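You operate a simulated robot arm through the tools that you are given. There is no shell and no other tool.

You run a simulated robot arm. Do the job below in one go: nothing can be reset, and whatever is moved stays where it is left.

## Task
Band the wound white spool and start the grey one on the winder.
Fine: cord lever to OFF, white spool on the black disc, press the BAND pad; grey spool on the orange turntable, lever to FEED. The other spools stay. Where these are worked on the way, their far stop is far enough and under half their travel is too little: cord lever.

Only the result counts: the job must be done as asked and must still hold three seconds after the hand-in. Knocking over, shifting, dropping, spilling or breaking anything else fails it.

## Robot
A 7-joint arm with a two-finger parallel gripper, fixed in place. Base frame: the origin is at the foot of the arm, x ahead of it, y to its left, z up. Units: m, rad, N and s.
Its first joint turns from -2.304 to 2.304 rad. Payload 3.91 kg.
Tool frame: the origin (TCP) lies between the finger pads and is the grasp point; the fingertips stand 0.03 m ahead of it; z points along the fingers, y is the line along which they close. Largest opening 0.11 m; finger width 0.02, thickness 0.01; the body of the gripper, 0.048 by 0.112 m, starts 0.055 m behind the TCP.
Orientation is told as [roll, pitch, yaw] about the base's x, y, z axes, in that order, counted from this pose: with the fingers straight down and closing along the base's y, the tool's x points along the base's -x, its y along +y and its z along -z.

## Interface
- The arm moves only by the tool play_rows. Its argument "deltas" is a list of rows, each an object of numbers (a shift or turn left out is 0, a gripper value left out holds the last): "x", "y", "z": the shift along the tool's x, y, z in cm; "rx", "ry", "rz": the turn, a rotation vector about the tool's x, y, z in rad; "claw": the closure in counts, from 0 (fully open) to 255 (shut). In form: [{"x": .., "y": .., "z": .., "rx": .., "ry": .., "rz": .., "claw": ..}, ...]. A call has 1 to 20 rows; each row is the pose to reach, as a shift and turn from the pose commanded when the call began, along the tool's axes at that moment. Each row takes 0.2 s and may step no farther than 0.05 m and 0.15 rad from the row before; otherwise, or with a gripper value out of range, the whole call is refused. Where a pose cannot be reached the arm comes as near as it can. A force on the tool above 40 N (or 10 N above the force at the start of the call, whichever is more), or a blocked arm, ends the call early, and 0.2 s more pass. Each finger travels about 0.108 m/s and halts on what it meets, pressing with about 22 N; the grip force reading is that of the motor and also rises with nothing between the fingers. The clock runs only during rows and for 0.2 s after the last one: add rows that repeat a pose to give the fingers time. It gives the time, the measured TCP pose, the force on the tool (base axes), the opening and the grip force at its end, in the units of the frame above (readings bear some noise), with the torque about the TCP (base axes, N m) and any sound that the robot's microphone picked up.
- Cameras (640 x 400 px; columns grow to the right, rows downward): "scene" is fixed at [0.2183, -0.5101, 1.5701]; the picture's right is [0.89, -0.46, 0.00], its down [-0.21, -0.41, -0.89] and it looks along [0.41, 0.79, -0.46] (base axes); focal length 364 px, centre (320, 200). "wrist" rides on the gripper at [0.072, 0.017, -0.103] in the tool frame; the picture's right is [-0.23, 0.97, 0.00], its down [-0.76, -0.18, -0.62] and it looks along [-0.61, -0.14, 0.78] (tool axes); focal length 222 px, centre (320, 200).
- grab_frame(camera): a new picture of that camera. It takes no simulated time.
- locate(camera, pixels): for up to 12 pixels [column, row] of the newest picture of that camera ("zoom" is the newest enlarged one), the place [x, y, z] in the base frame of the surface seen there, good to about 0.002 m, but the place of the scene camera against the robot may be out by one fixed shift of up to 0.018 m in any direction. It takes no simulated time.
- close_up(camera, box): a new picture of the part [left, top, right, bottom] of that camera's present view, enlarged. It takes no simulated time.
- sign_off(): hands the job in; it is judged then, once.

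Leave the gripper open and the arm clear of the work at the hand-in unless told otherwise.

The tools are called after "Emit:" by a JSON object that holds its "method" and its "body". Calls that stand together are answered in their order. play_rows: Moves the arm, as the interface text tells. Its arguments: {"type":"object","properties":{"deltas":{"type":"array","items":{"type":"object","properties":{"x":{"type":"number"},"y":{"type":"number"},"z":{"type":"number"},"rx":{"type":"number"},"ry":{"type":"number"},"rz":{"type":"number"},"claw":{"type":"number"}}}}},"required":["deltas"]} The other tools are called the same way: grab_frame (camera) takes a picture; locate (camera, pixels) gives the place of the surface under pixels of a picture; close_up (camera, box) takes an enlarged picture of a part of a camera's view; sign_off () hands the job in.

At the start:

```text
t: 0.0
tcp_pos: [0.549, 0.1766, 1.2172]
tcp_rot: [0.0, 0.001, 0.0]
wrist_force: [-0.6, 0.0, -0.5]
torque: [0.0, -0.01, 0.03]
width: 0.1103
grasp_force: 0.1
```

scene: 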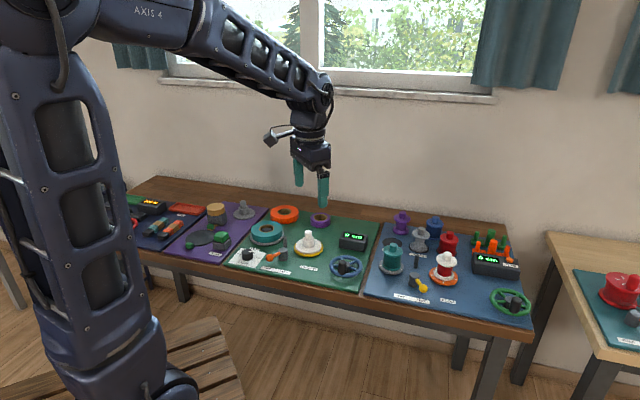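
wrist: 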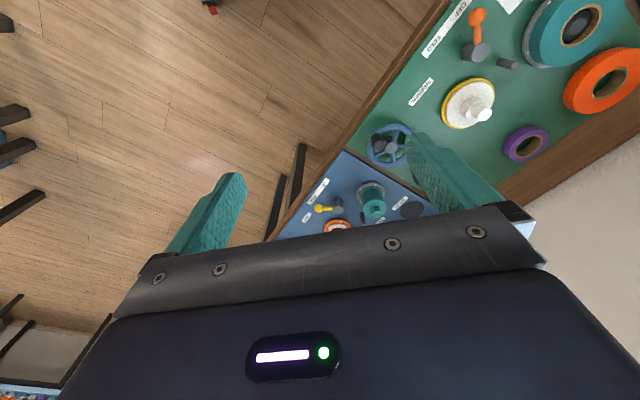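

The workbench holds several stations. I'll enlarge the scene picture around the blue mat, the green mat and the left-hand mats to read the labels.

Emit:
{"method": "close_up", "body": {"camera": "scene", "box": [360, 200, 540, 320]}}

Emit:
{"method": "close_up", "body": {"camera": "scene", "box": [220, 190, 390, 300]}}

Emit:
{"method": "close_up", "body": {"camera": "scene", "box": [110, 180, 270, 280]}}

Emit:
{"method": "close_up", "body": {"camera": "scene", "box": [540, 230, 640, 370]}}

```text
3.33 times, centred on (450, 260) of scene
```

zoom: 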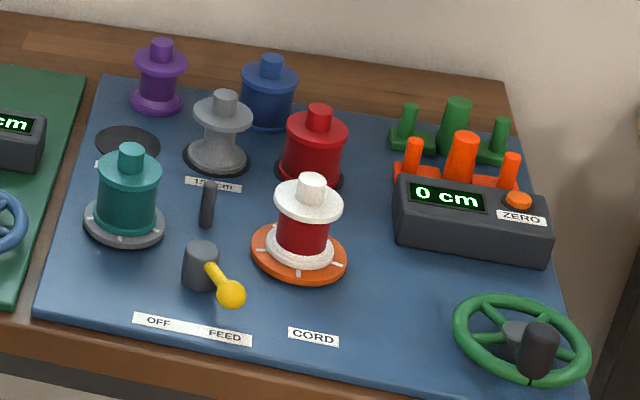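

```text
3.64 times, centred on (305, 245) of scene
```

zoom: 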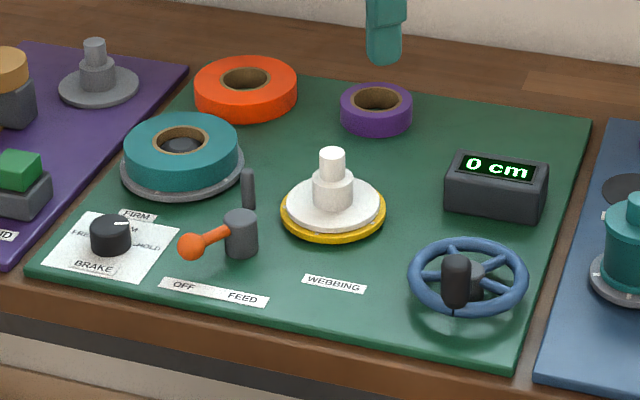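

```text
4.00 times, centred on (190, 230) of scene
```

zoom: 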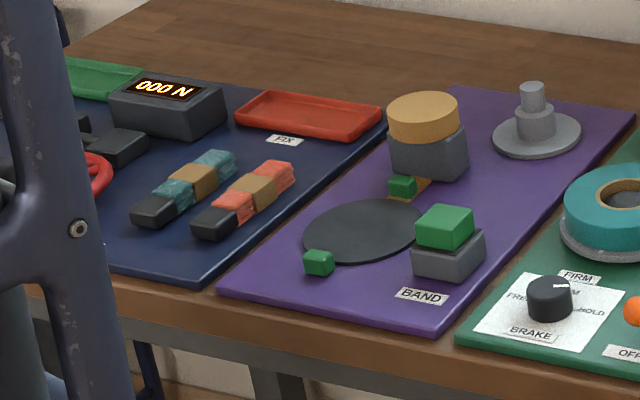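

```text
2.86 times, centred on (590, 300) of scene
```

zoom: 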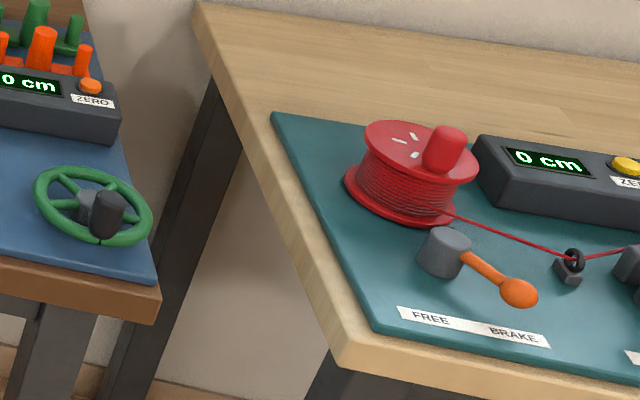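

The white spool with red cord sits on the orange turntable on the blue mat, with a yellow-handled lever at FEED. The band station is on the purple mat. I'll re-take the blue-mat close-up and measure points.

Emit:
{"method": "close_up", "body": {"camera": "scene", "box": [360, 200, 540, 320]}}

Emit:
{"method": "locate", "body": {"camera": "zoom", "pixels": [[312, 183], [312, 210], [300, 250], [265, 262], [231, 293], [200, 250], [209, 185], [225, 97], [222, 118], [220, 165], [160, 320], [228, 337]]}}

Emit:
{"method": "locate", "body": {"camera": "scene", "pixels": [[222, 238], [207, 238], [189, 244], [222, 247], [215, 215], [243, 203], [244, 212], [300, 250], [308, 240], [370, 290], [510, 300], [392, 238]]}}

```text
3.33 times, centred on (450, 260) of scene
```

zoom: 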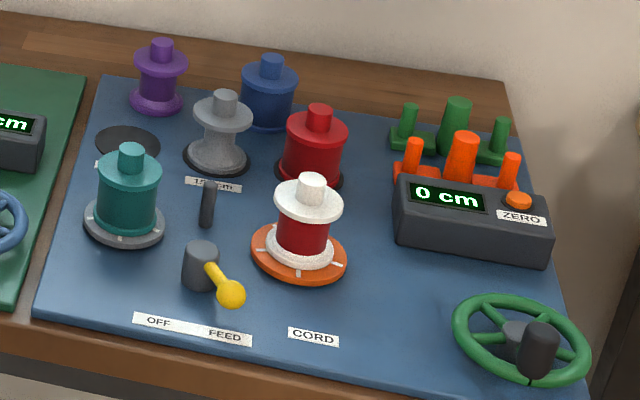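

```text
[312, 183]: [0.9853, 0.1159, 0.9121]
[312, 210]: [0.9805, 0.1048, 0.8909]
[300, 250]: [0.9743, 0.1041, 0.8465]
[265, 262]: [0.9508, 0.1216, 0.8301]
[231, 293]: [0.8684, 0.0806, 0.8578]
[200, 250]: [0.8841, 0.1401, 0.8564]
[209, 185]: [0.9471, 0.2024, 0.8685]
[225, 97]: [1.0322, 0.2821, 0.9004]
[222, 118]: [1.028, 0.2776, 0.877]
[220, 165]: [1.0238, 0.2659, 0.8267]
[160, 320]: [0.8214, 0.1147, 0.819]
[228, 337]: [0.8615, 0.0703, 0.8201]
```

```text
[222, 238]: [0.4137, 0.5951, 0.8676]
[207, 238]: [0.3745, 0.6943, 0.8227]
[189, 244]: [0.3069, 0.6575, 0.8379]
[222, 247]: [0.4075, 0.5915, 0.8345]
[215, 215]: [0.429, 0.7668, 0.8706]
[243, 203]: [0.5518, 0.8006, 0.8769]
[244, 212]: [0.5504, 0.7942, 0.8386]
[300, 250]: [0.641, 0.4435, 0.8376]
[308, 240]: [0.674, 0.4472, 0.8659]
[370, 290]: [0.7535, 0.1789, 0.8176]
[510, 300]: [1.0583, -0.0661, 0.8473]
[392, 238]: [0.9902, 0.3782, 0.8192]
```

Distances check out: the white spool is about 0.98 m out, the grey one on the blue mat about 1.06 m out. I'll move the arm ahead at the present height (base x +0.20, y -0.05), so the wrist camera can see the cord station without the scene camera's possible shift.

Emit:
{"method": "play_rows", "body": {"deltas": [{"x": -4, "y": -1, "claw": 0}, {"x": -8, "y": -2}, {"x": -12, "y": -3}, {"x": -16, "y": -4}, {"x": -20, "y": -5}, {"x": -20, "y": -5}]}}

Emit:
{"method": "grab_frame", "body": {"camera": "wrist"}}

Emit:
{"method": "grab_frame", "body": {"camera": "scene"}}

```text
t: 1.4
tcp_pos: [0.75, 0.1242, 1.2149]
tcp_rot: [0.0, -0.001, -0.002]
wrist_force: [-0.3, 1.0, -0.2]
torque: [0.03, -0.01, 0.0]
width: 0.11
grasp_force: 0.2
```

```text
taken
```

wrist: 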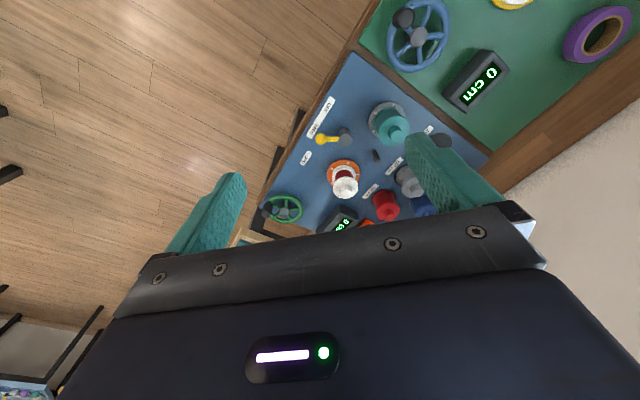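

```text
taken
```

scene: 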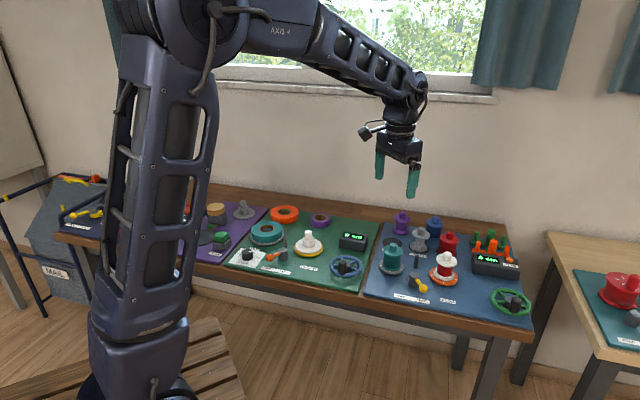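

Now the wrist view shows the cord station around (340,160). I'll enlarge it and measure the same features to find the scene camera's shift.

Emit:
{"method": "close_up", "body": {"camera": "wrist", "box": [240, 50, 480, 230]}}

```text
2.22 times, centred on (360, 140) of wrist
```

zoom: 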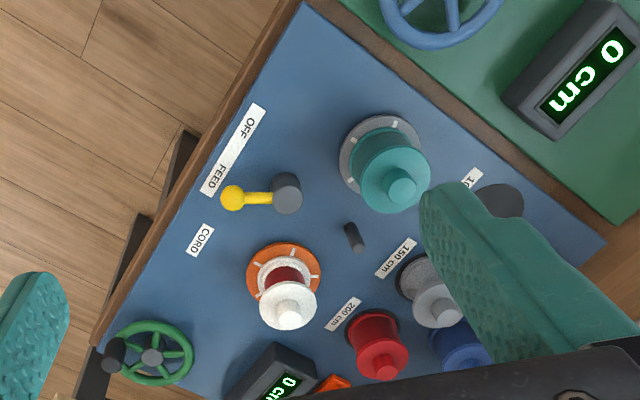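

Emit:
{"method": "locate", "body": {"camera": "zoom", "pixels": [[288, 308], [270, 292], [263, 258], [305, 262], [232, 197], [286, 185], [354, 237], [438, 304], [402, 181], [243, 128], [213, 180], [392, 258]]}}

Emit:
{"method": "close_up", "body": {"camera": "scene", "box": [360, 200, 540, 320]}}

Emit:
{"method": "locate", "body": {"camera": "zoom", "pixels": [[312, 181], [345, 207], [275, 200], [278, 258], [231, 290], [200, 247], [210, 184], [225, 97], [133, 150], [155, 321], [224, 335], [235, 187]]}}

```text
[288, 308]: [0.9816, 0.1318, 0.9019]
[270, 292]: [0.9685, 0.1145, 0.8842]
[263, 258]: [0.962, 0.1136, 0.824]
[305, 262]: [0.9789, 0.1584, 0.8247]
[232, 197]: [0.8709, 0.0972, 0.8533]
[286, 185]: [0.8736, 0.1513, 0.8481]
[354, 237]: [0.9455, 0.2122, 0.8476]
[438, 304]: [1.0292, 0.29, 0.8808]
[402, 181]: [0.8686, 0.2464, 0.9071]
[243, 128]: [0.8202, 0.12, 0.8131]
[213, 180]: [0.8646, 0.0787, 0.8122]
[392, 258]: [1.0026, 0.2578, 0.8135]
```

```text
3.33 times, centred on (450, 260) of scene
```

zoom: 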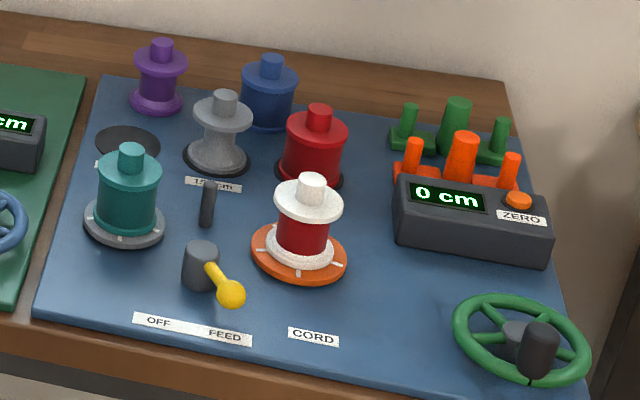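

```text
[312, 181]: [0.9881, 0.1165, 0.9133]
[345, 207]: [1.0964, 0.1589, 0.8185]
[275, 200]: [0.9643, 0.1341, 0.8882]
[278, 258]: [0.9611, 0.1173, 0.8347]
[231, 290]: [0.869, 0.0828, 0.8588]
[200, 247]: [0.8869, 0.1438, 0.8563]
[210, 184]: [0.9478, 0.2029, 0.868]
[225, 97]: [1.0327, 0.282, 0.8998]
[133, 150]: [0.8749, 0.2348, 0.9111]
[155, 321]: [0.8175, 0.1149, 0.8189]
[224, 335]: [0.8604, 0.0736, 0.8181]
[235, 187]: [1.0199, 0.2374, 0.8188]
```

The wrist view gives: lever ball ≈ (0.870, 0.092, 0.853), lever post ≈ (0.88, 0.148), white spool knob ≈ (0.98, 0.13). The mat is at z ≈ 0.813. The scene camera reads about 5 mm high. I'll hover above the lever ball with the gripper turned so it closes along the lever's swing, then look again.

Emit:
{"method": "play_rows", "body": {"deltas": [{"x": -2, "y": -0.5, "z": 4, "rz": -0.14}, {"x": -4, "y": -1, "z": 8, "rz": -0.28}, {"x": -6, "y": -1.6, "z": 12, "rz": -0.42}, {"x": -8, "y": -2.1, "z": 16, "rz": -0.56}, {"x": -10, "y": -2.7, "z": 20, "rz": -0.7}, {"x": -11.8, "y": -3.2, "z": 24, "rz": -0.84}, {"x": -11.8, "y": -3.2, "z": 24, "rz": -0.87}]}}

Emit:
{"method": "grab_frame", "body": {"camera": "wrist"}}

Emit:
{"method": "grab_frame", "body": {"camera": "scene"}}

```text
t: 3.0
tcp_pos: [0.8686, 0.0948, 0.9751]
tcp_rot: [0.0, -0.001, 0.872]
wrist_force: [0.1, 0.6, -0.1]
torque: [-0.02, -0.01, 0.01]
width: 0.1101
grasp_force: 0.0
```

```text
taken
```

wrist: 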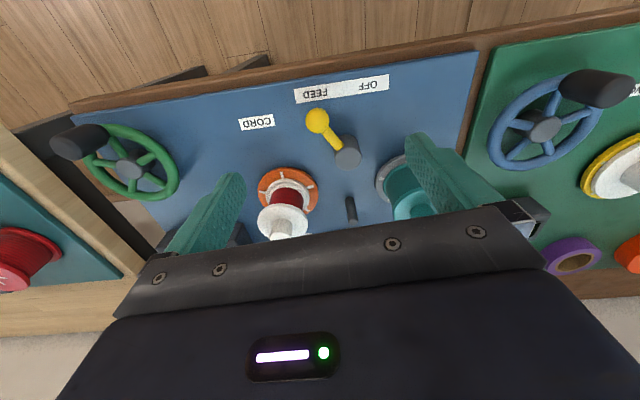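

```text
taken
```

scene: 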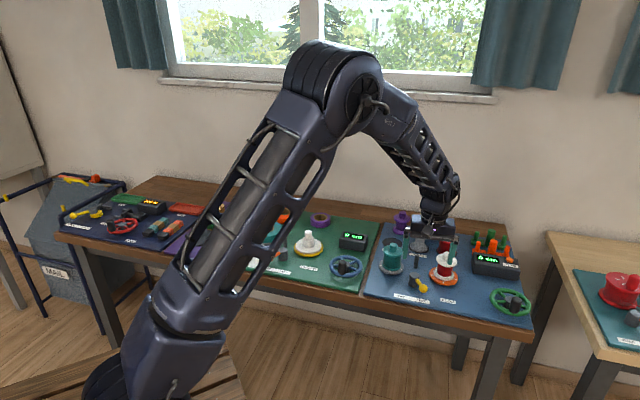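

The lever is clear at wrist (317,121) to (347,152). I'll enlarge and measure the ball, the post, the stem post and the white spool.

Emit:
{"method": "close_up", "body": {"camera": "wrist", "box": [230, 70, 430, 250]}}

Emit:
{"method": "locate", "body": {"camera": "wrist", "pixels": [[317, 121], [311, 113], [329, 136], [346, 146], [351, 158], [309, 93], [371, 86], [281, 228], [283, 212], [268, 182], [315, 190], [257, 123]]}}

```text
2.22 times, centred on (330, 160) of wrist
```

zoom: 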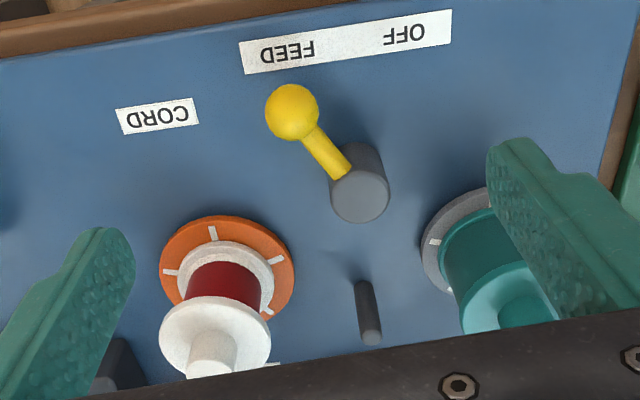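

```text
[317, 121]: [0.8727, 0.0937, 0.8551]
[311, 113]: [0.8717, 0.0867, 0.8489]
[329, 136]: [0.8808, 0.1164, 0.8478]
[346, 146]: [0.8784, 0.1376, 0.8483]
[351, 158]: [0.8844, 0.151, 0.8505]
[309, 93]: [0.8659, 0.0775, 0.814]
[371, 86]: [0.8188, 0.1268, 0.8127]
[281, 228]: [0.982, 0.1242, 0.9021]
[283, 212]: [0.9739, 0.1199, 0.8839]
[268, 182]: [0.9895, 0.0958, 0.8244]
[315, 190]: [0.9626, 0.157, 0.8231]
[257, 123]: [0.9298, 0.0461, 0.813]
```

Ball centre ≈ (0.874, 0.095, 0.846), post centre ≈ (0.886, 0.149), lever radius ≈ 0.055 m. OFF should be at about (0.834, 0.130). I'll narrow the gripper to about 3.5 cm and lower it to straddle the ball, tips at about z 0.827.

Emit:
{"method": "play_rows", "body": {"deltas": [{"x": -0.3, "y": -0.4, "z": 0, "claw": 170}, {"x": -0.3, "y": -0.4, "z": 0}, {"x": -0.3, "y": -0.4, "z": 3}, {"x": -0.3, "y": -0.4, "z": 6}, {"x": -0.3, "y": -0.4, "z": 8}]}}

Emit:
{"method": "grab_frame", "body": {"camera": "wrist"}}

```text
t: 4.2
tcp_pos: [0.8708, 0.0955, 0.8945]
tcp_rot: [0.001, -0.001, 0.869]
wrist_force: [0.8, -0.3, 0.1]
torque: [-0.01, 0.01, 0.03]
width: 0.0369
grasp_force: 0.1
```

```text
taken
```

wrist: 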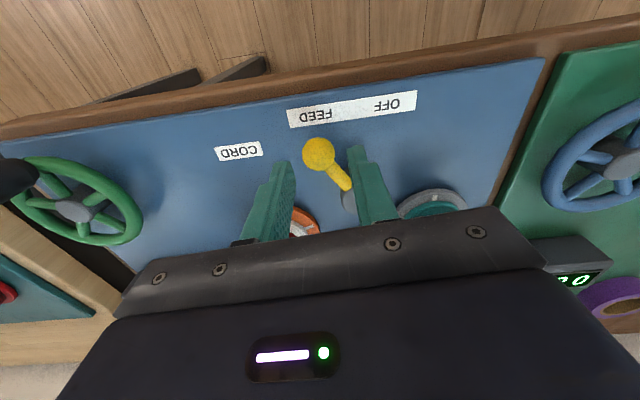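

The ball sits centred between the fingertips at (319,153). I'll lower another 3.8 cm.

Emit:
{"method": "play_rows", "body": {"deltas": [{"z": 2}, {"z": 3.8}]}}

Emit:
{"method": "grab_frame", "body": {"camera": "wrist"}}

```text
t: 4.8
tcp_pos: [0.8724, 0.0936, 0.8592]
tcp_rot: [-0.001, 0.001, 0.87]
wrist_force: [1.5, 0.0, 0.0]
torque: [0.01, -0.02, 0.02]
width: 0.0366
grasp_force: 0.1
```

```text
taken
```

wrist: 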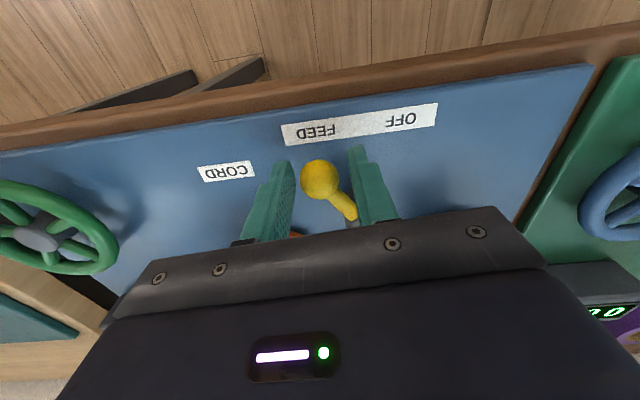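

The ball is between the pads. Now I'll swing along the arc toward OFF (tool +y), a little beyond the expected stop so the lever seats.

Emit:
{"method": "play_rows", "body": {"deltas": [{"x": 0.3, "y": 0.7}, {"x": 0.5, "y": 1.5}, {"x": 0.62, "y": 2.3}, {"x": 0.62, "y": 3.1}, {"x": 0.5, "y": 3.9}, {"x": 0.3, "y": 4.7}, {"x": 0.0, "y": 5.4}, {"x": -0.2, "y": 6.0}, {"x": -0.4, "y": 6.6}]}}

Emit:
{"method": "grab_frame", "body": {"camera": "wrist"}}

Emit:
{"method": "close_up", "body": {"camera": "scene", "box": [360, 200, 540, 320]}}

```text
t: 6.8
tcp_pos: [0.8263, 0.1382, 0.8584]
tcp_rot: [-0.002, 0.0, 0.87]
wrist_force: [4.4, -8.2, 1.3]
torque: [-0.15, -0.09, -0.09]
width: 0.0408
grasp_force: 3.7
```

```text
taken
```

wrist: 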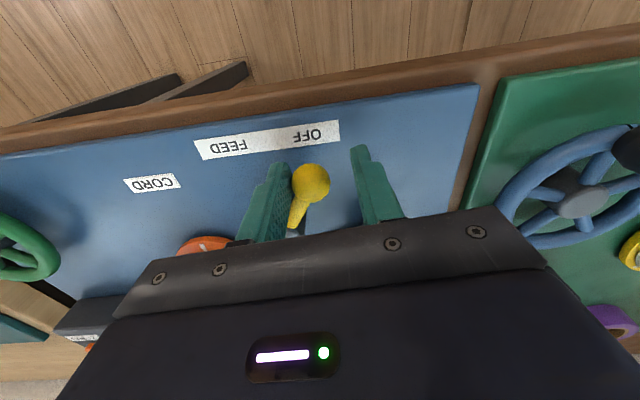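

```text
3.33 times, centred on (450, 260) of scene
```

zoom: 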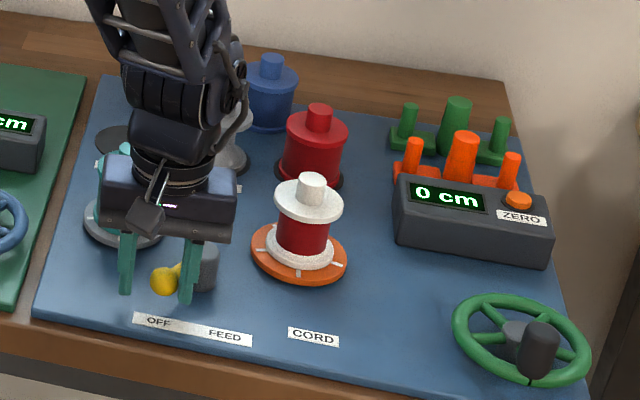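

The lever now points toward OFF and I read about 9 N against it. I'll push a little further to confirm it is at its stop.

Emit:
{"method": "play_rows", "body": {"deltas": [{"x": -0.2, "y": 0.4}, {"x": -0.4, "y": 0.8}, {"x": -0.4, "y": 0.8}]}}

Emit:
{"method": "grab_frame", "body": {"camera": "wrist"}}

```text
t: 7.6
tcp_pos: [0.8226, 0.1451, 0.8595]
tcp_rot: [-0.002, 0.001, 0.868]
wrist_force: [8.6, -39.6, 7.0]
torque: [-0.65, -0.56, -0.81]
width: 0.0529
grasp_force: 16.1
```

```text
taken
```

wrist: 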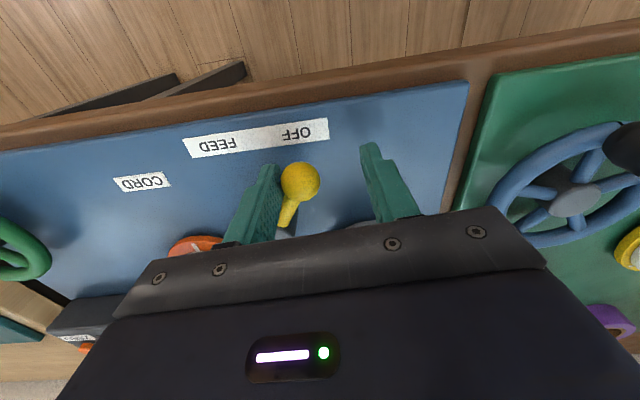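

The force rose to 40 N and the ball stayed put, so the lever is at its OFF stop. I'll back off 1.5 cm and rise straight up.

Emit:
{"method": "play_rows", "body": {"deltas": [{"x": 0.3, "y": -0.8}, {"x": 0.4, "y": -1.6}, {"x": 0.4, "y": -1.7, "z": -1}, {"x": 0.4, "y": -1.7, "z": -4}, {"x": 0.4, "y": -1.7, "z": -8}, {"x": 0.4, "y": -1.7, "z": -12}, {"x": 0.4, "y": -1.7, "z": -14, "claw": 0}, {"x": 0.4, "y": -1.7, "z": -14}, {"x": 0.4, "y": -1.7, "z": -14}]}}

Emit:
{"method": "grab_frame", "body": {"camera": "wrist"}}

Emit:
{"method": "close_up", "body": {"camera": "scene", "box": [360, 200, 540, 320]}}

```text
t: 9.6
tcp_pos: [0.8285, 0.1354, 0.9991]
tcp_rot: [0.001, -0.002, 0.871]
wrist_force: [0.1, -0.4, -0.6]
torque: [0.0, -0.04, 0.01]
width: 0.1101
grasp_force: 0.1
```

```text
taken
```

wrist: 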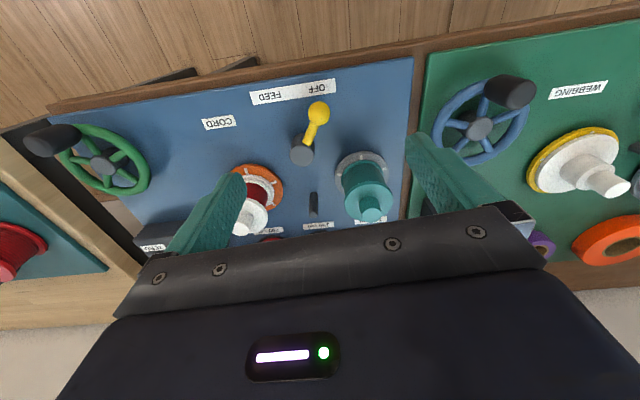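

```text
3.33 times, centred on (450, 260) of scene
```

zoom: 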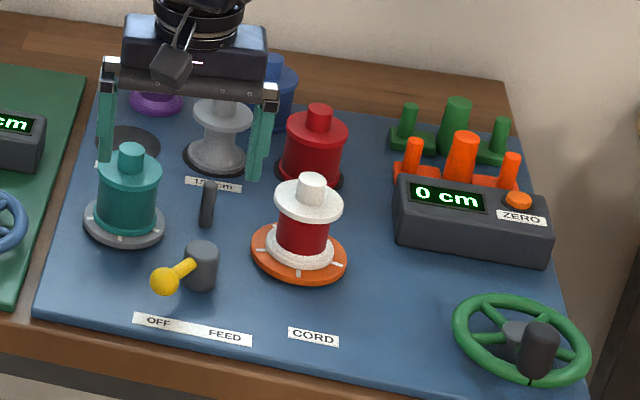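

The lever rests at OFF. Next I'll hover over the white spool at about (0.98, 0.126, 1.03) with yaw 0.13, to check the reach and refine its position.

Emit:
{"method": "play_rows", "body": {"deltas": [{"x": -1.8, "y": -2.4, "z": -1.5, "rz": 0.14}, {"x": -3.6, "y": -4.8, "z": -3, "rz": 0.28}, {"x": -5.4, "y": -7.2, "z": -3, "rz": 0.42}, {"x": -7.2, "y": -9.6, "z": -3, "rz": 0.56}, {"x": -9.05, "y": -12.2, "z": -3, "rz": 0.7}, {"x": -9.05, "y": -12.2, "z": -3, "rz": 0.74}, {"x": -9.05, "y": -12.2, "z": -3, "rz": 0.74}]}}

Emit:
{"method": "grab_frame", "body": {"camera": "wrist"}}

Emit:
{"method": "close_up", "body": {"camera": "scene", "box": [360, 170, 540, 290]}}

```text
t: 11.2
tcp_pos: [0.9818, 0.1254, 1.0269]
tcp_rot: [-0.001, -0.001, 0.128]
wrist_force: [-0.4, -0.2, 0.6]
torque: [0.0, -0.04, -0.02]
width: 0.1099
grasp_force: 0.1
```

```text
taken
```

wrist: 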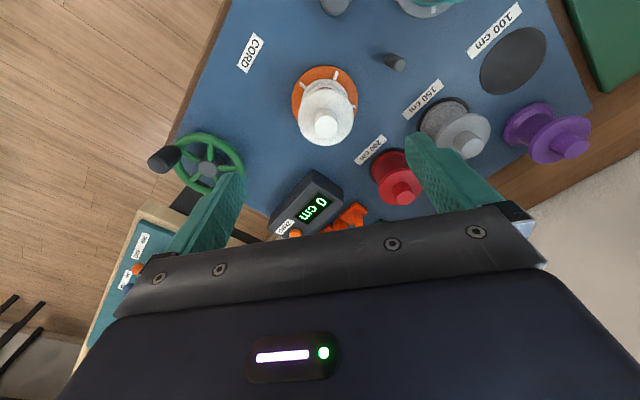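

```text
3.33 times, centred on (450, 230) of scene
```

zoom: 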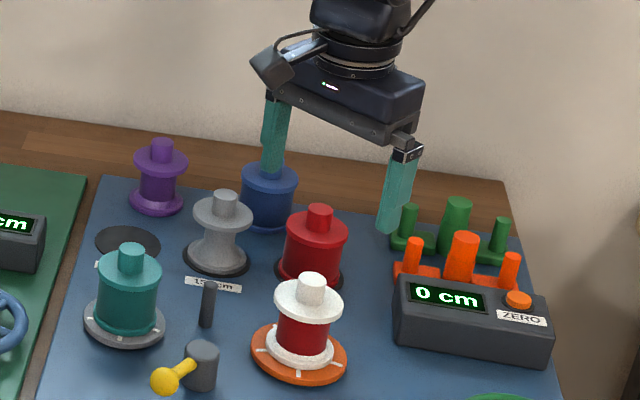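

Reach is fine. I'll enlarge the white spool at wrist (325,105) and the grey spool at (460,130) and measure them.

Emit:
{"method": "close_up", "body": {"camera": "wrist", "box": [270, 40, 520, 210]}}

Emit:
{"method": "locate", "body": {"camera": "wrist", "pixels": [[326, 124], [318, 124], [334, 124], [326, 117], [326, 132], [302, 112], [350, 110], [328, 140], [297, 92], [355, 92], [325, 68], [310, 105]]}}

Emit:
{"method": "locate", "body": {"camera": "wrist", "pixels": [[468, 147], [462, 142], [473, 152], [445, 132], [488, 125], [465, 118], [440, 103], [424, 122], [461, 100], [395, 195], [512, 62], [396, 62]]}}

```text
2.35 times, centred on (395, 125) of wrist
```

zoom: 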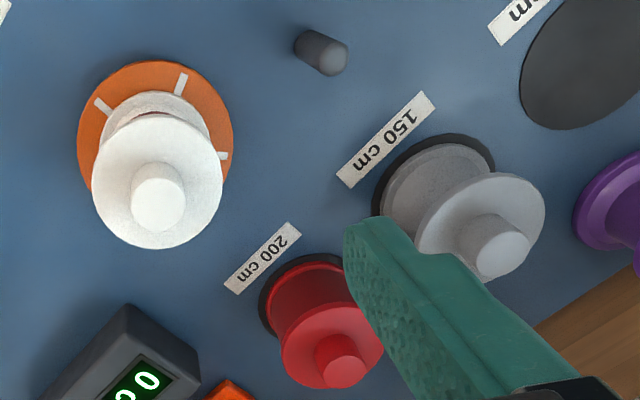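

```text
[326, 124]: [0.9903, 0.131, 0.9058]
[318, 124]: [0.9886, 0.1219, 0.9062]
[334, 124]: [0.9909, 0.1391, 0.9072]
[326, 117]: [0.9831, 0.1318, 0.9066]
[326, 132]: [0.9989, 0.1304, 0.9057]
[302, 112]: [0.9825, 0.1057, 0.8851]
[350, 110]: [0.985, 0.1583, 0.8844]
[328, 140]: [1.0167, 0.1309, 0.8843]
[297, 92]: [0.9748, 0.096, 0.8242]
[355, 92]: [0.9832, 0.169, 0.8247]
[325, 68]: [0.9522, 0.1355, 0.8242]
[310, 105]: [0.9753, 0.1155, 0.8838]
```

```text
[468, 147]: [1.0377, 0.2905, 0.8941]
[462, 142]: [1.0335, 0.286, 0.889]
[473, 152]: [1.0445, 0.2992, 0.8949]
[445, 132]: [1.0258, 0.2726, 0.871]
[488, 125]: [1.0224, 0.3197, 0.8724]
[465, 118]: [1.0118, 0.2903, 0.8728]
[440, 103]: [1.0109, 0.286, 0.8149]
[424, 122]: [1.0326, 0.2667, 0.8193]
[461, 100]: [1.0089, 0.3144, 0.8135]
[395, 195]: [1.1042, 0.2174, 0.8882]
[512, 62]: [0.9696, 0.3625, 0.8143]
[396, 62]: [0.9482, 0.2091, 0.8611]
```

White spool: knob centre ≈ (0.990, 0.132), knob top z 0.906, flange top 0.8845, turntable top 0.824. I'll shift over the knob, narrow the fingers to about 6 cm and lower to TCP z 0.95 (tips still above the knob), then check alignment.

Emit:
{"method": "play_rows", "body": {"deltas": [{"x": -0.9, "y": 0.55, "z": 0, "claw": 116}, {"x": -0.9, "y": 0.55, "z": 2}, {"x": -0.9, "y": 0.55, "z": 5}, {"x": -0.9, "y": 0.55, "z": 7.4}, {"x": -0.9, "y": 0.55, "z": 7.4}]}}

Emit:
{"method": "close_up", "body": {"camera": "wrist", "box": [220, 80, 420, 220]}}

Emit:
{"method": "close_up", "body": {"camera": "scene", "box": [390, 190, 500, 290]}}

```text
t: 12.4
tcp_pos: [0.9927, 0.1353, 0.9515]
tcp_rot: [0.001, 0.001, 0.131]
wrist_force: [-0.6, -1.0, 0.2]
torque: [-0.01, 0.0, 0.0]
width: 0.0602
grasp_force: 0.1
```

```text
2.86 times, centred on (320, 150) of wrist
```

zoom: 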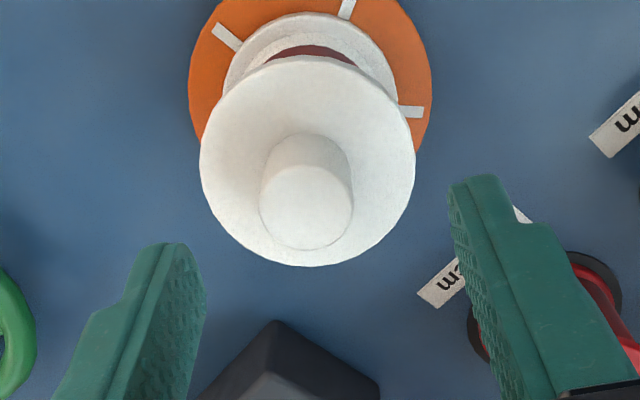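

```text
4.00 times, centred on (445, 240) of scene
```

zoom: 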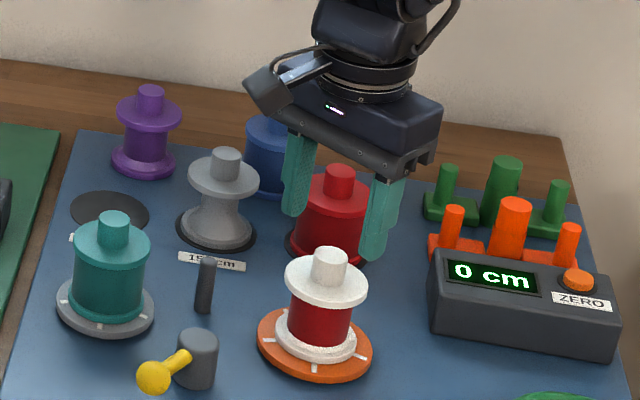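

The knob is about 3.7 mm to the tool's -y side of centre. I'll correct that, descend to TCP z ≈ 0.917 and close on the knob.

Emit:
{"method": "play_rows", "body": {"deltas": [{"x": 0.1, "y": -0.37, "z": 0}, {"x": 0.1, "y": -0.37, "z": 2}, {"x": 0.1, "y": -0.37, "z": 3.4}, {"x": 0.1, "y": -0.37, "z": 3.4}]}}

Emit:
{"method": "close_up", "body": {"camera": "wrist", "box": [220, 80, 420, 220]}}

Emit:
{"method": "close_up", "body": {"camera": "scene", "box": [390, 190, 500, 290]}}

```text
t: 13.4
tcp_pos: [0.9913, 0.1283, 0.9189]
tcp_rot: [-0.001, 0.001, 0.13]
wrist_force: [1.0, -0.2, -0.1]
torque: [-0.01, -0.02, 0.0]
width: 0.0602
grasp_force: 0.1
```

```text
2.86 times, centred on (320, 150) of wrist
```

zoom: 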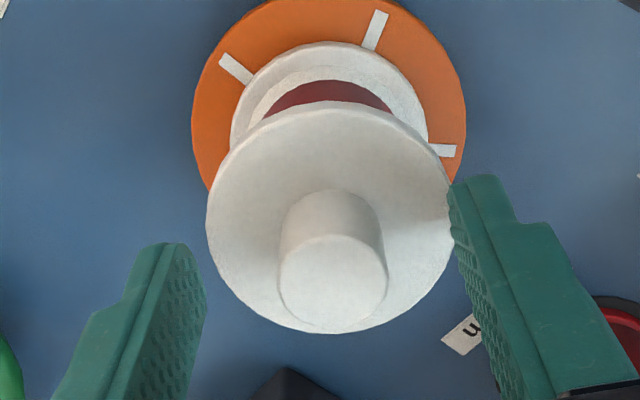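

```text
4.00 times, centred on (445, 240) of scene
```

zoom: 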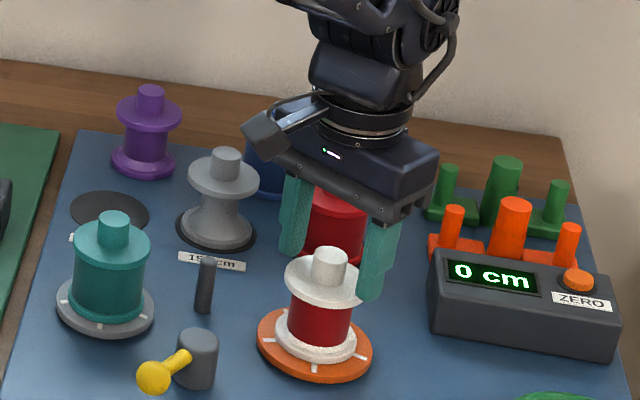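

The knob is now at wrist (324.5,179), about 2.7 mm to the +y side. I'll correct by 2.5 mm and close the gripper.

Emit:
{"method": "play_rows", "body": {"deltas": [{"y": 0.25, "z": 0.1}, {"y": 0.25, "z": 0.1, "claw": 255}, {"y": 0.25, "z": 0.1}, {"y": 0.25, "z": 0.1}, {"y": 0.25, "z": 0.1}]}}

Emit:
{"method": "grab_frame", "body": {"camera": "wrist"}}

```text
t: 14.6
tcp_pos: [0.991, 0.1306, 0.92]
tcp_rot: [-0.001, 0.001, 0.131]
wrist_force: [-0.9, -0.1, -0.6]
torque: [-0.02, -0.03, 0.02]
width: 0.0231
grasp_force: 22.2
```

```text
taken
```

wrist: 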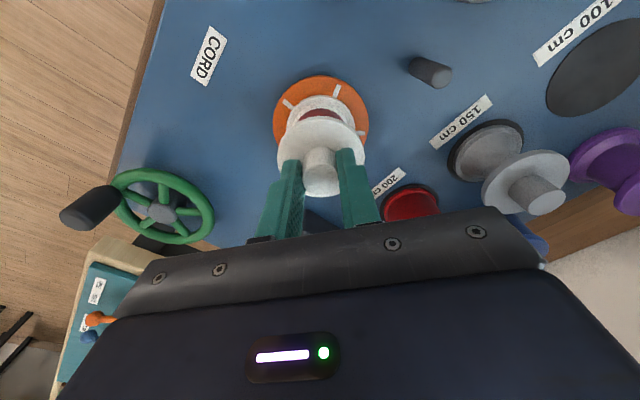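

The knob is gripped (width 0.023, 22 N). I'll lift slowly straight up 5 cm and watch.

Emit:
{"method": "play_rows", "body": {"deltas": [{"z": -0.5}, {"z": -1.5}, {"z": -3}, {"z": -5}, {"z": -5}]}}

Emit:
{"method": "grab_frame", "body": {"camera": "wrist"}}

Emit:
{"method": "close_up", "body": {"camera": "scene", "box": [390, 190, 500, 290]}}

```text
t: 15.8
tcp_pos: [0.9873, 0.13, 0.9701]
tcp_rot: [0.0, 0.0, 0.13]
wrist_force: [0.7, 0.4, -0.8]
torque: [0.0, 0.04, 0.01]
width: 0.0231
grasp_force: 21.7
```

```text
taken
```

wrist: 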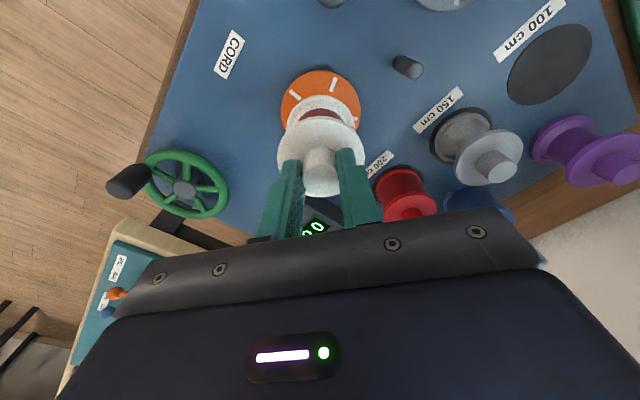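

```text
4.00 times, centred on (445, 240) of scene
```

zoom: 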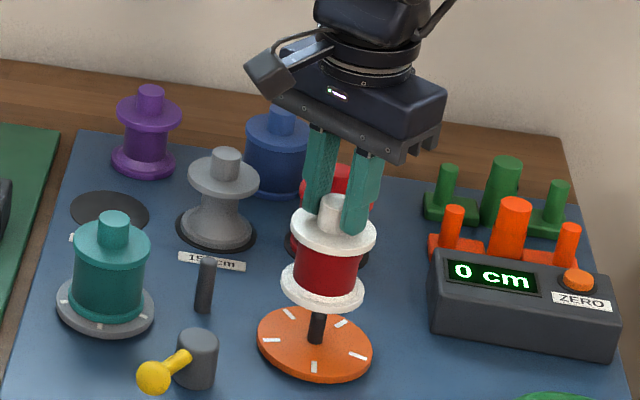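

The spool comes free; the turntable has a dark spindle, so the spools have a bore. I'll lift to z ≈ 1.10 and look at the turntable's spindle from the wrist and scene.

Emit:
{"method": "play_rows", "body": {"deltas": [{"z": -3}, {"z": -6.5}, {"z": -10}, {"z": -13}, {"z": -13}]}}

Emit:
{"method": "close_up", "body": {"camera": "scene", "box": [390, 190, 500, 290]}}

Emit:
{"method": "locate", "body": {"camera": "zoom", "pixels": [[318, 290], [318, 300], [318, 315], [317, 335], [315, 345], [260, 340], [372, 345], [320, 382]]}}

Emit:
{"method": "grab_frame", "body": {"camera": "wrist"}}

```text
t: 17.0
tcp_pos: [0.9886, 0.1288, 1.1001]
tcp_rot: [-0.001, 0.001, 0.128]
wrist_force: [0.0, -0.1, -0.1]
torque: [0.03, 0.0, 0.0]
width: 0.0231
grasp_force: 22.2
```

```text
4.00 times, centred on (445, 240) of scene
```

zoom: 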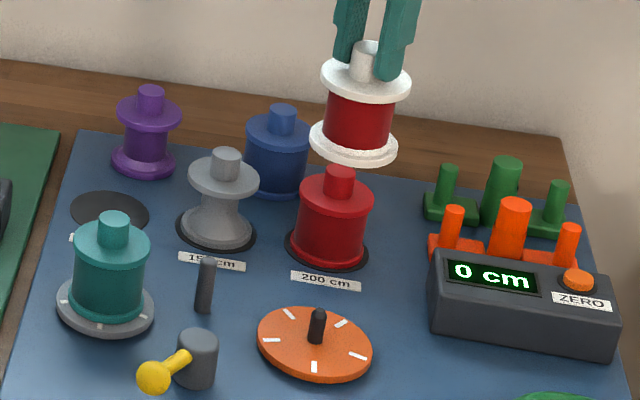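

```text
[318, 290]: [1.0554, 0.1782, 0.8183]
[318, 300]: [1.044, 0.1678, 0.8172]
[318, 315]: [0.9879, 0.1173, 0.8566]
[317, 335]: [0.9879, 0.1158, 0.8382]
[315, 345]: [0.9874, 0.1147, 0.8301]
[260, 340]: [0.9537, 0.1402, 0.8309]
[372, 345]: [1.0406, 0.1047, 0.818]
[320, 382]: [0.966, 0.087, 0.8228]
```

```text
taken
```

wrist: 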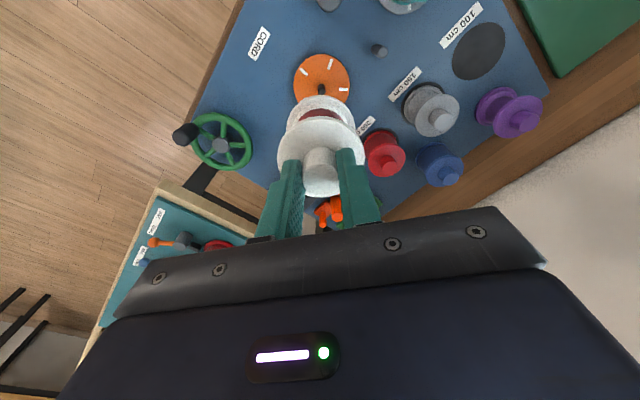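

The spindle is short (about 3 cm, at ≈ (0.990, 0.130)). Now I'll carry the white spool at z ≈ 1.10 in a straight line to above the black disc at about (0.378, 0.70), turning the wrist to yaw ≈ 1.07.

Emit:
{"method": "play_rows", "body": {"deltas": [{"x": 1.4, "y": 1.7, "rz": -0.03}, {"x": 4.2, "y": 5.1, "rz": -0.08}, {"x": 7.0, "y": 8.5, "rz": -0.13}, {"x": 9.85, "y": 11.9, "rz": -0.18}, {"x": 12.7, "y": 15.3, "rz": -0.23}, {"x": 15.5, "y": 18.7, "rz": -0.28}, {"x": 18.3, "y": 22.1, "rz": -0.33}, {"x": 21.1, "y": 25.5, "rz": -0.38}, {"x": 23.9, "y": 28.9, "rz": -0.43}, {"x": 26.7, "y": 32.3, "rz": -0.48}, {"x": 29.5, "y": 35.7, "rz": -0.53}, {"x": 32.3, "y": 39.1, "rz": -0.58}, {"x": 35.1, "y": 42.5, "rz": -0.63}, {"x": 37.9, "y": 45.9, "rz": -0.68}, {"x": 40.7, "y": 49.3, "rz": -0.74}, {"x": 43.5, "y": 52.7, "rz": -0.8}, {"x": 46.3, "y": 56.1, "rz": -0.86}, {"x": 49.1, "y": 59.5, "rz": -0.92}, {"x": 51.6, "y": 62.5, "rz": -0.94}, {"x": 53.29, "y": 64.45, "rz": -0.94}]}}

Emit:
{"method": "grab_frame", "body": {"camera": "wrist"}}

Emit:
{"method": "grab_frame", "body": {"camera": "scene"}}

```text
t: 21.2
tcp_pos: [0.3745, 0.7042, 1.1002]
tcp_rot: [0.001, 0.0, 1.07]
wrist_force: [1.5, -0.1, -0.9]
torque: [0.0, 0.04, 0.01]
width: 0.0233
grasp_force: 21.9
```

```text
taken
```

wrist: 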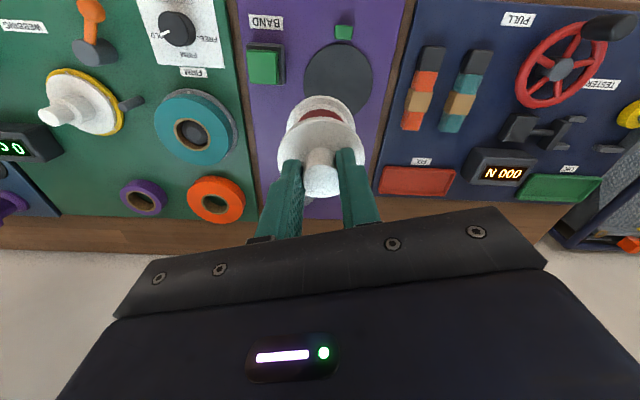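

```text
taken
```

scene: 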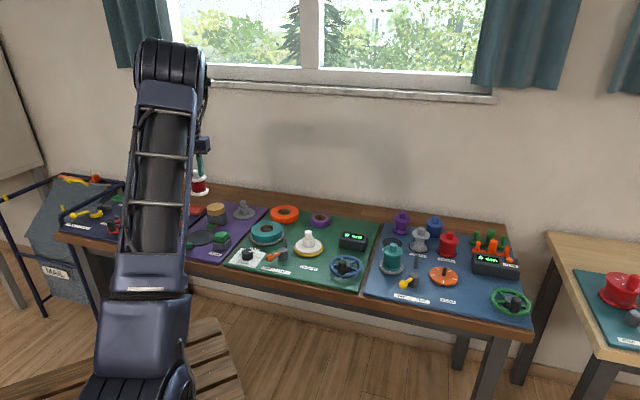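

The black disc is at wrist (338,80) and the BAND pad at (263,66). I'll measure the disc rim and nearby parts.

Emit:
{"method": "close_up", "body": {"camera": "wrist", "box": [230, 10, 410, 130]}}

Emit:
{"method": "locate", "body": {"camera": "wrist", "pixels": [[306, 80], [371, 74], [337, 46], [368, 93], [308, 64], [365, 56], [343, 32], [263, 66], [250, 55], [276, 78], [355, 106], [340, 80]]}}

```text
3.33 times, centred on (320, 70) of wrist
```

zoom: 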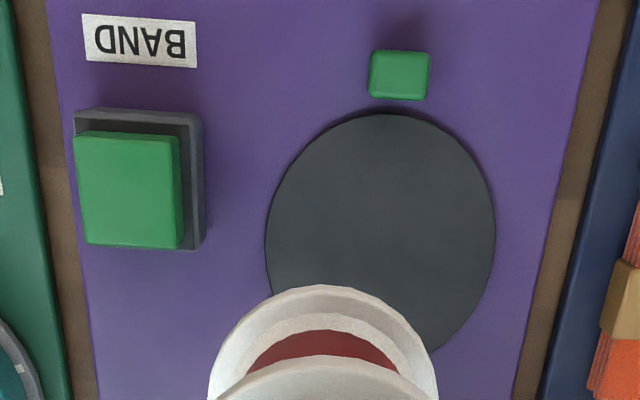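

```text
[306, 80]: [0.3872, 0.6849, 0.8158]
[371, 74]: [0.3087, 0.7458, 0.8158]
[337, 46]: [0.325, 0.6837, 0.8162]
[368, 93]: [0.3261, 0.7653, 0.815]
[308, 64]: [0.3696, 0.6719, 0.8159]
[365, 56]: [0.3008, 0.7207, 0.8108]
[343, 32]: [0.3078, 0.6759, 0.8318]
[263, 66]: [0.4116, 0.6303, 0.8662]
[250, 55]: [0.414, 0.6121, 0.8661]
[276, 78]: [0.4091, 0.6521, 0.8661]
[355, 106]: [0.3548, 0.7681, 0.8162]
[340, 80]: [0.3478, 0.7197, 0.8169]
```

The disc centre is ≈ (0.355, 0.724), radius ≈ 0.053, top z 0.816. The BAND pad top is at z 0.866. I'll shift over the disc centre, lower until the spool bottom is about 2 cm above the disc, and check.

Emit:
{"method": "play_rows", "body": {"deltas": [{"x": -0.5, "y": 1.6, "z": 0}, {"x": -0.97, "y": 3.14, "z": 2}, {"x": -0.97, "y": 3.14, "z": 6}, {"x": -0.97, "y": 3.14, "z": 10}, {"x": -0.97, "y": 3.14, "z": 13.5}, {"x": -0.97, "y": 3.14, "z": 16.5}, {"x": -0.97, "y": 3.14, "z": 16.5}]}}

Emit:
{"method": "close_up", "body": {"camera": "wrist", "box": [200, 50, 440, 220]}}

Emit:
{"method": "close_up", "body": {"camera": "scene", "box": [120, 170, 280, 280]}}

```text
t: 22.8
tcp_pos: [0.3543, 0.7257, 0.9354]
tcp_rot: [0.0, -0.001, 1.071]
wrist_force: [0.6, -0.1, -0.8]
torque: [0.0, 0.0, -0.01]
width: 0.0228
grasp_force: 22.9
```

```text
2.35 times, centred on (320, 135) of wrist
```

zoom: 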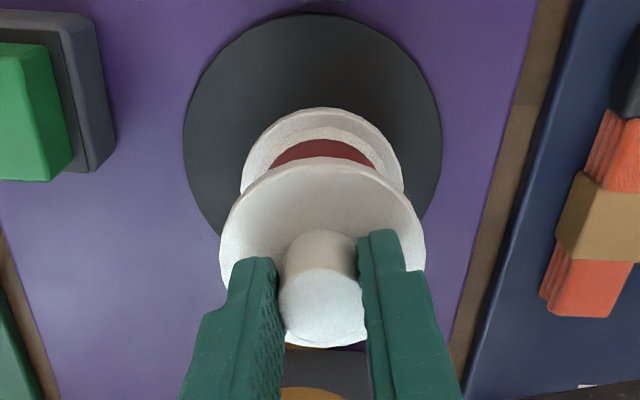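

```text
3.64 times, centred on (200, 225) of scene
```

zoom: 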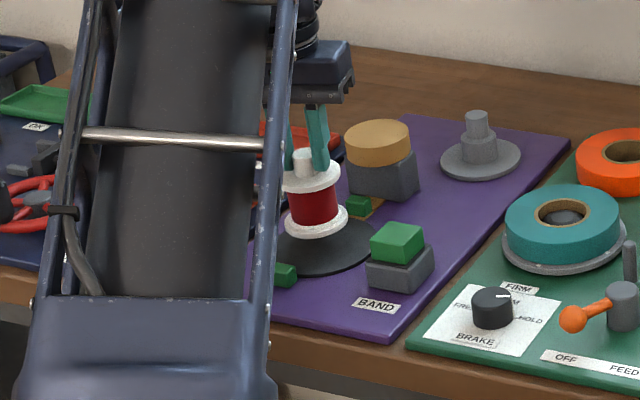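

I'll measure the disc rim from this closer view to check the centring.

Emit:
{"method": "close_up", "body": {"camera": "wrist", "box": [200, 50, 440, 220]}}

Emit:
{"method": "locate", "body": {"camera": "zoom", "pixels": [[186, 140], [438, 140], [312, 17], [222, 62], [404, 62], [205, 205], [430, 185], [195, 180], [253, 165], [392, 160], [248, 190], [397, 185]]}}

```text
2.35 times, centred on (320, 135) of wrist
```

zoom: 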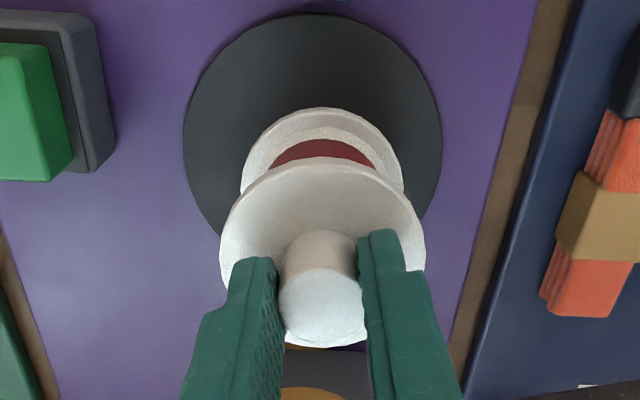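

```text
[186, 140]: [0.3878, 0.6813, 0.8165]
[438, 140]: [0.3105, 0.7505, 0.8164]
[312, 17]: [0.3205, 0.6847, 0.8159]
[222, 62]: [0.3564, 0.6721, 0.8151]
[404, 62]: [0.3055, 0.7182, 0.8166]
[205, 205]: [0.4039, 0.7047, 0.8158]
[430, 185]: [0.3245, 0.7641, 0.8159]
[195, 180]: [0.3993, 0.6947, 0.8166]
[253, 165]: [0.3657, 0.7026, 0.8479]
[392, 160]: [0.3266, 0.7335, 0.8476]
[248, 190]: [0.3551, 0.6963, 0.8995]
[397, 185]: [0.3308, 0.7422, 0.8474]
```

The disc centre fits to (0.3555, 0.722); the spool is about 2 mm off, which I'll correct. Now lower 2.2 cm to just above the disc, then touch gently.

Emit:
{"method": "play_rows", "body": {"deltas": [{"x": 0.15, "y": -0.14, "z": 0.5}, {"x": 0.15, "y": -0.14, "z": 1.2}, {"x": 0.15, "y": -0.14, "z": 1.8}, {"x": 0.15, "y": -0.14, "z": 2.1}, {"x": 0.15, "y": -0.14, "z": 2.2}, {"x": 0.15, "y": -0.14, "z": 2.2}]}}

Emit:
{"method": "close_up", "body": {"camera": "scene", "box": [120, 170, 280, 280]}}

```text
t: 24.2
tcp_pos: [0.3547, 0.723, 0.9115]
tcp_rot: [0.001, -0.001, 1.07]
wrist_force: [0.7, 0.8, -1.1]
torque: [-0.02, 0.02, 0.0]
width: 0.0227
grasp_force: 22.0
```

```text
3.64 times, centred on (200, 225) of scene
```

zoom: 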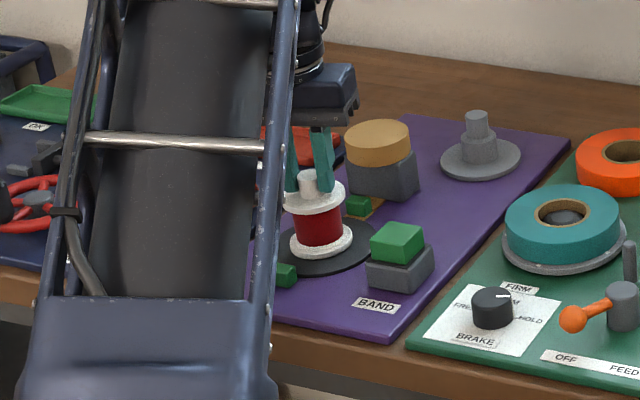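

No contact force yet (wrist z -1 N). I'll lower in 1 mm steps until there's a light contact.

Emit:
{"method": "play_rows", "body": {"deltas": [{"z": 0.1}, {"z": 0.2}, {"z": 0.2}]}}

```text
t: 25.0
tcp_pos: [0.3549, 0.7235, 0.9108]
tcp_rot: [-0.001, 0.001, 1.07]
wrist_force: [-2.3, 1.1, 6.9]
torque: [-0.02, 0.11, -0.03]
width: 0.0233
grasp_force: 22.0
```

Contact: +7 N upward. The spool is standing on the disc. I'll open the fingers to about 6 cm and rise straight up.

Emit:
{"method": "play_rows", "body": {"deltas": [{"z": -0.05, "claw": 116}, {"z": -0.05}, {"z": -0.05}, {"z": -2}, {"z": -5}, {"z": -9}, {"z": -13}, {"z": -16}, {"z": -16}]}}

Emit:
{"method": "grab_frame", "body": {"camera": "wrist"}}

Emit:
{"method": "close_up", "body": {"camera": "scene", "box": [120, 170, 280, 280]}}

```text
t: 27.0
tcp_pos: [0.3567, 0.7202, 1.0696]
tcp_rot: [0.0, 0.0, 1.071]
wrist_force: [0.6, -0.5, 0.1]
torque: [0.02, -0.02, 0.03]
width: 0.0601
grasp_force: 0.1
```

```text
taken
```

wrist: 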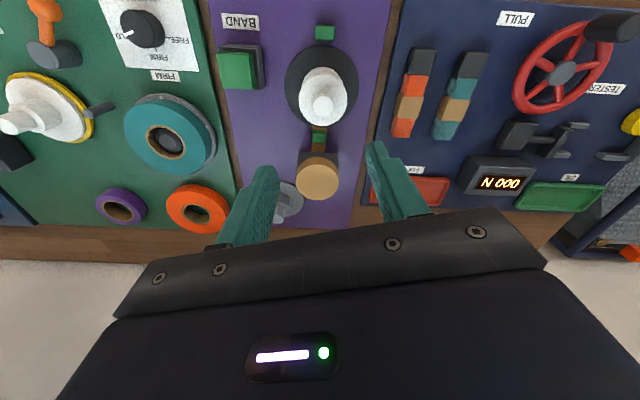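

```text
3.64 times, centred on (200, 225) of scene
```

zoom: 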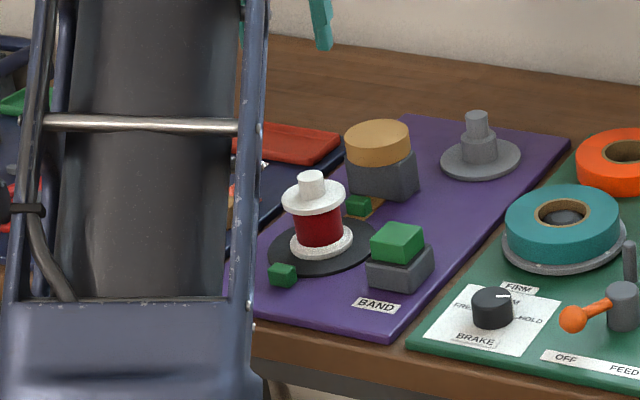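

The white spool stands upright on the disc. Now measure the BAND pad at wrist (236,70) and confirm the spool's seating.

Emit:
{"method": "close_up", "body": {"camera": "wrist", "box": [200, 10, 400, 150]}}

Emit:
{"method": "locate", "body": {"camera": "zoom", "pixels": [[105, 175], [58, 125], [150, 122], [62, 222], [155, 222], [355, 275], [300, 230], [437, 215], [365, 70], [250, 190], [455, 190], [370, 330]]}}

```text
2.86 times, centred on (300, 80) of wrist
```

zoom: 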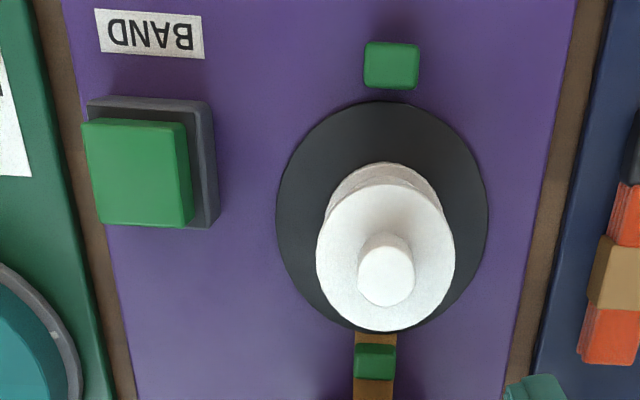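

```text
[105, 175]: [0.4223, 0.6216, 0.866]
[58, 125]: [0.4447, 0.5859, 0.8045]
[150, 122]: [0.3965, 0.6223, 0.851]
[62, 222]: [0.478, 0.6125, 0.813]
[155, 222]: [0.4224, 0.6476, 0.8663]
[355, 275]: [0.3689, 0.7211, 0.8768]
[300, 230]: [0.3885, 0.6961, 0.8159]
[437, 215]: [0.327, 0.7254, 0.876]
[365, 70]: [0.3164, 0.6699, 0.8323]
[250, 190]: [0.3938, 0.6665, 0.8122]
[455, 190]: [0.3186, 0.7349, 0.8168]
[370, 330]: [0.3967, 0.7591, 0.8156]
```

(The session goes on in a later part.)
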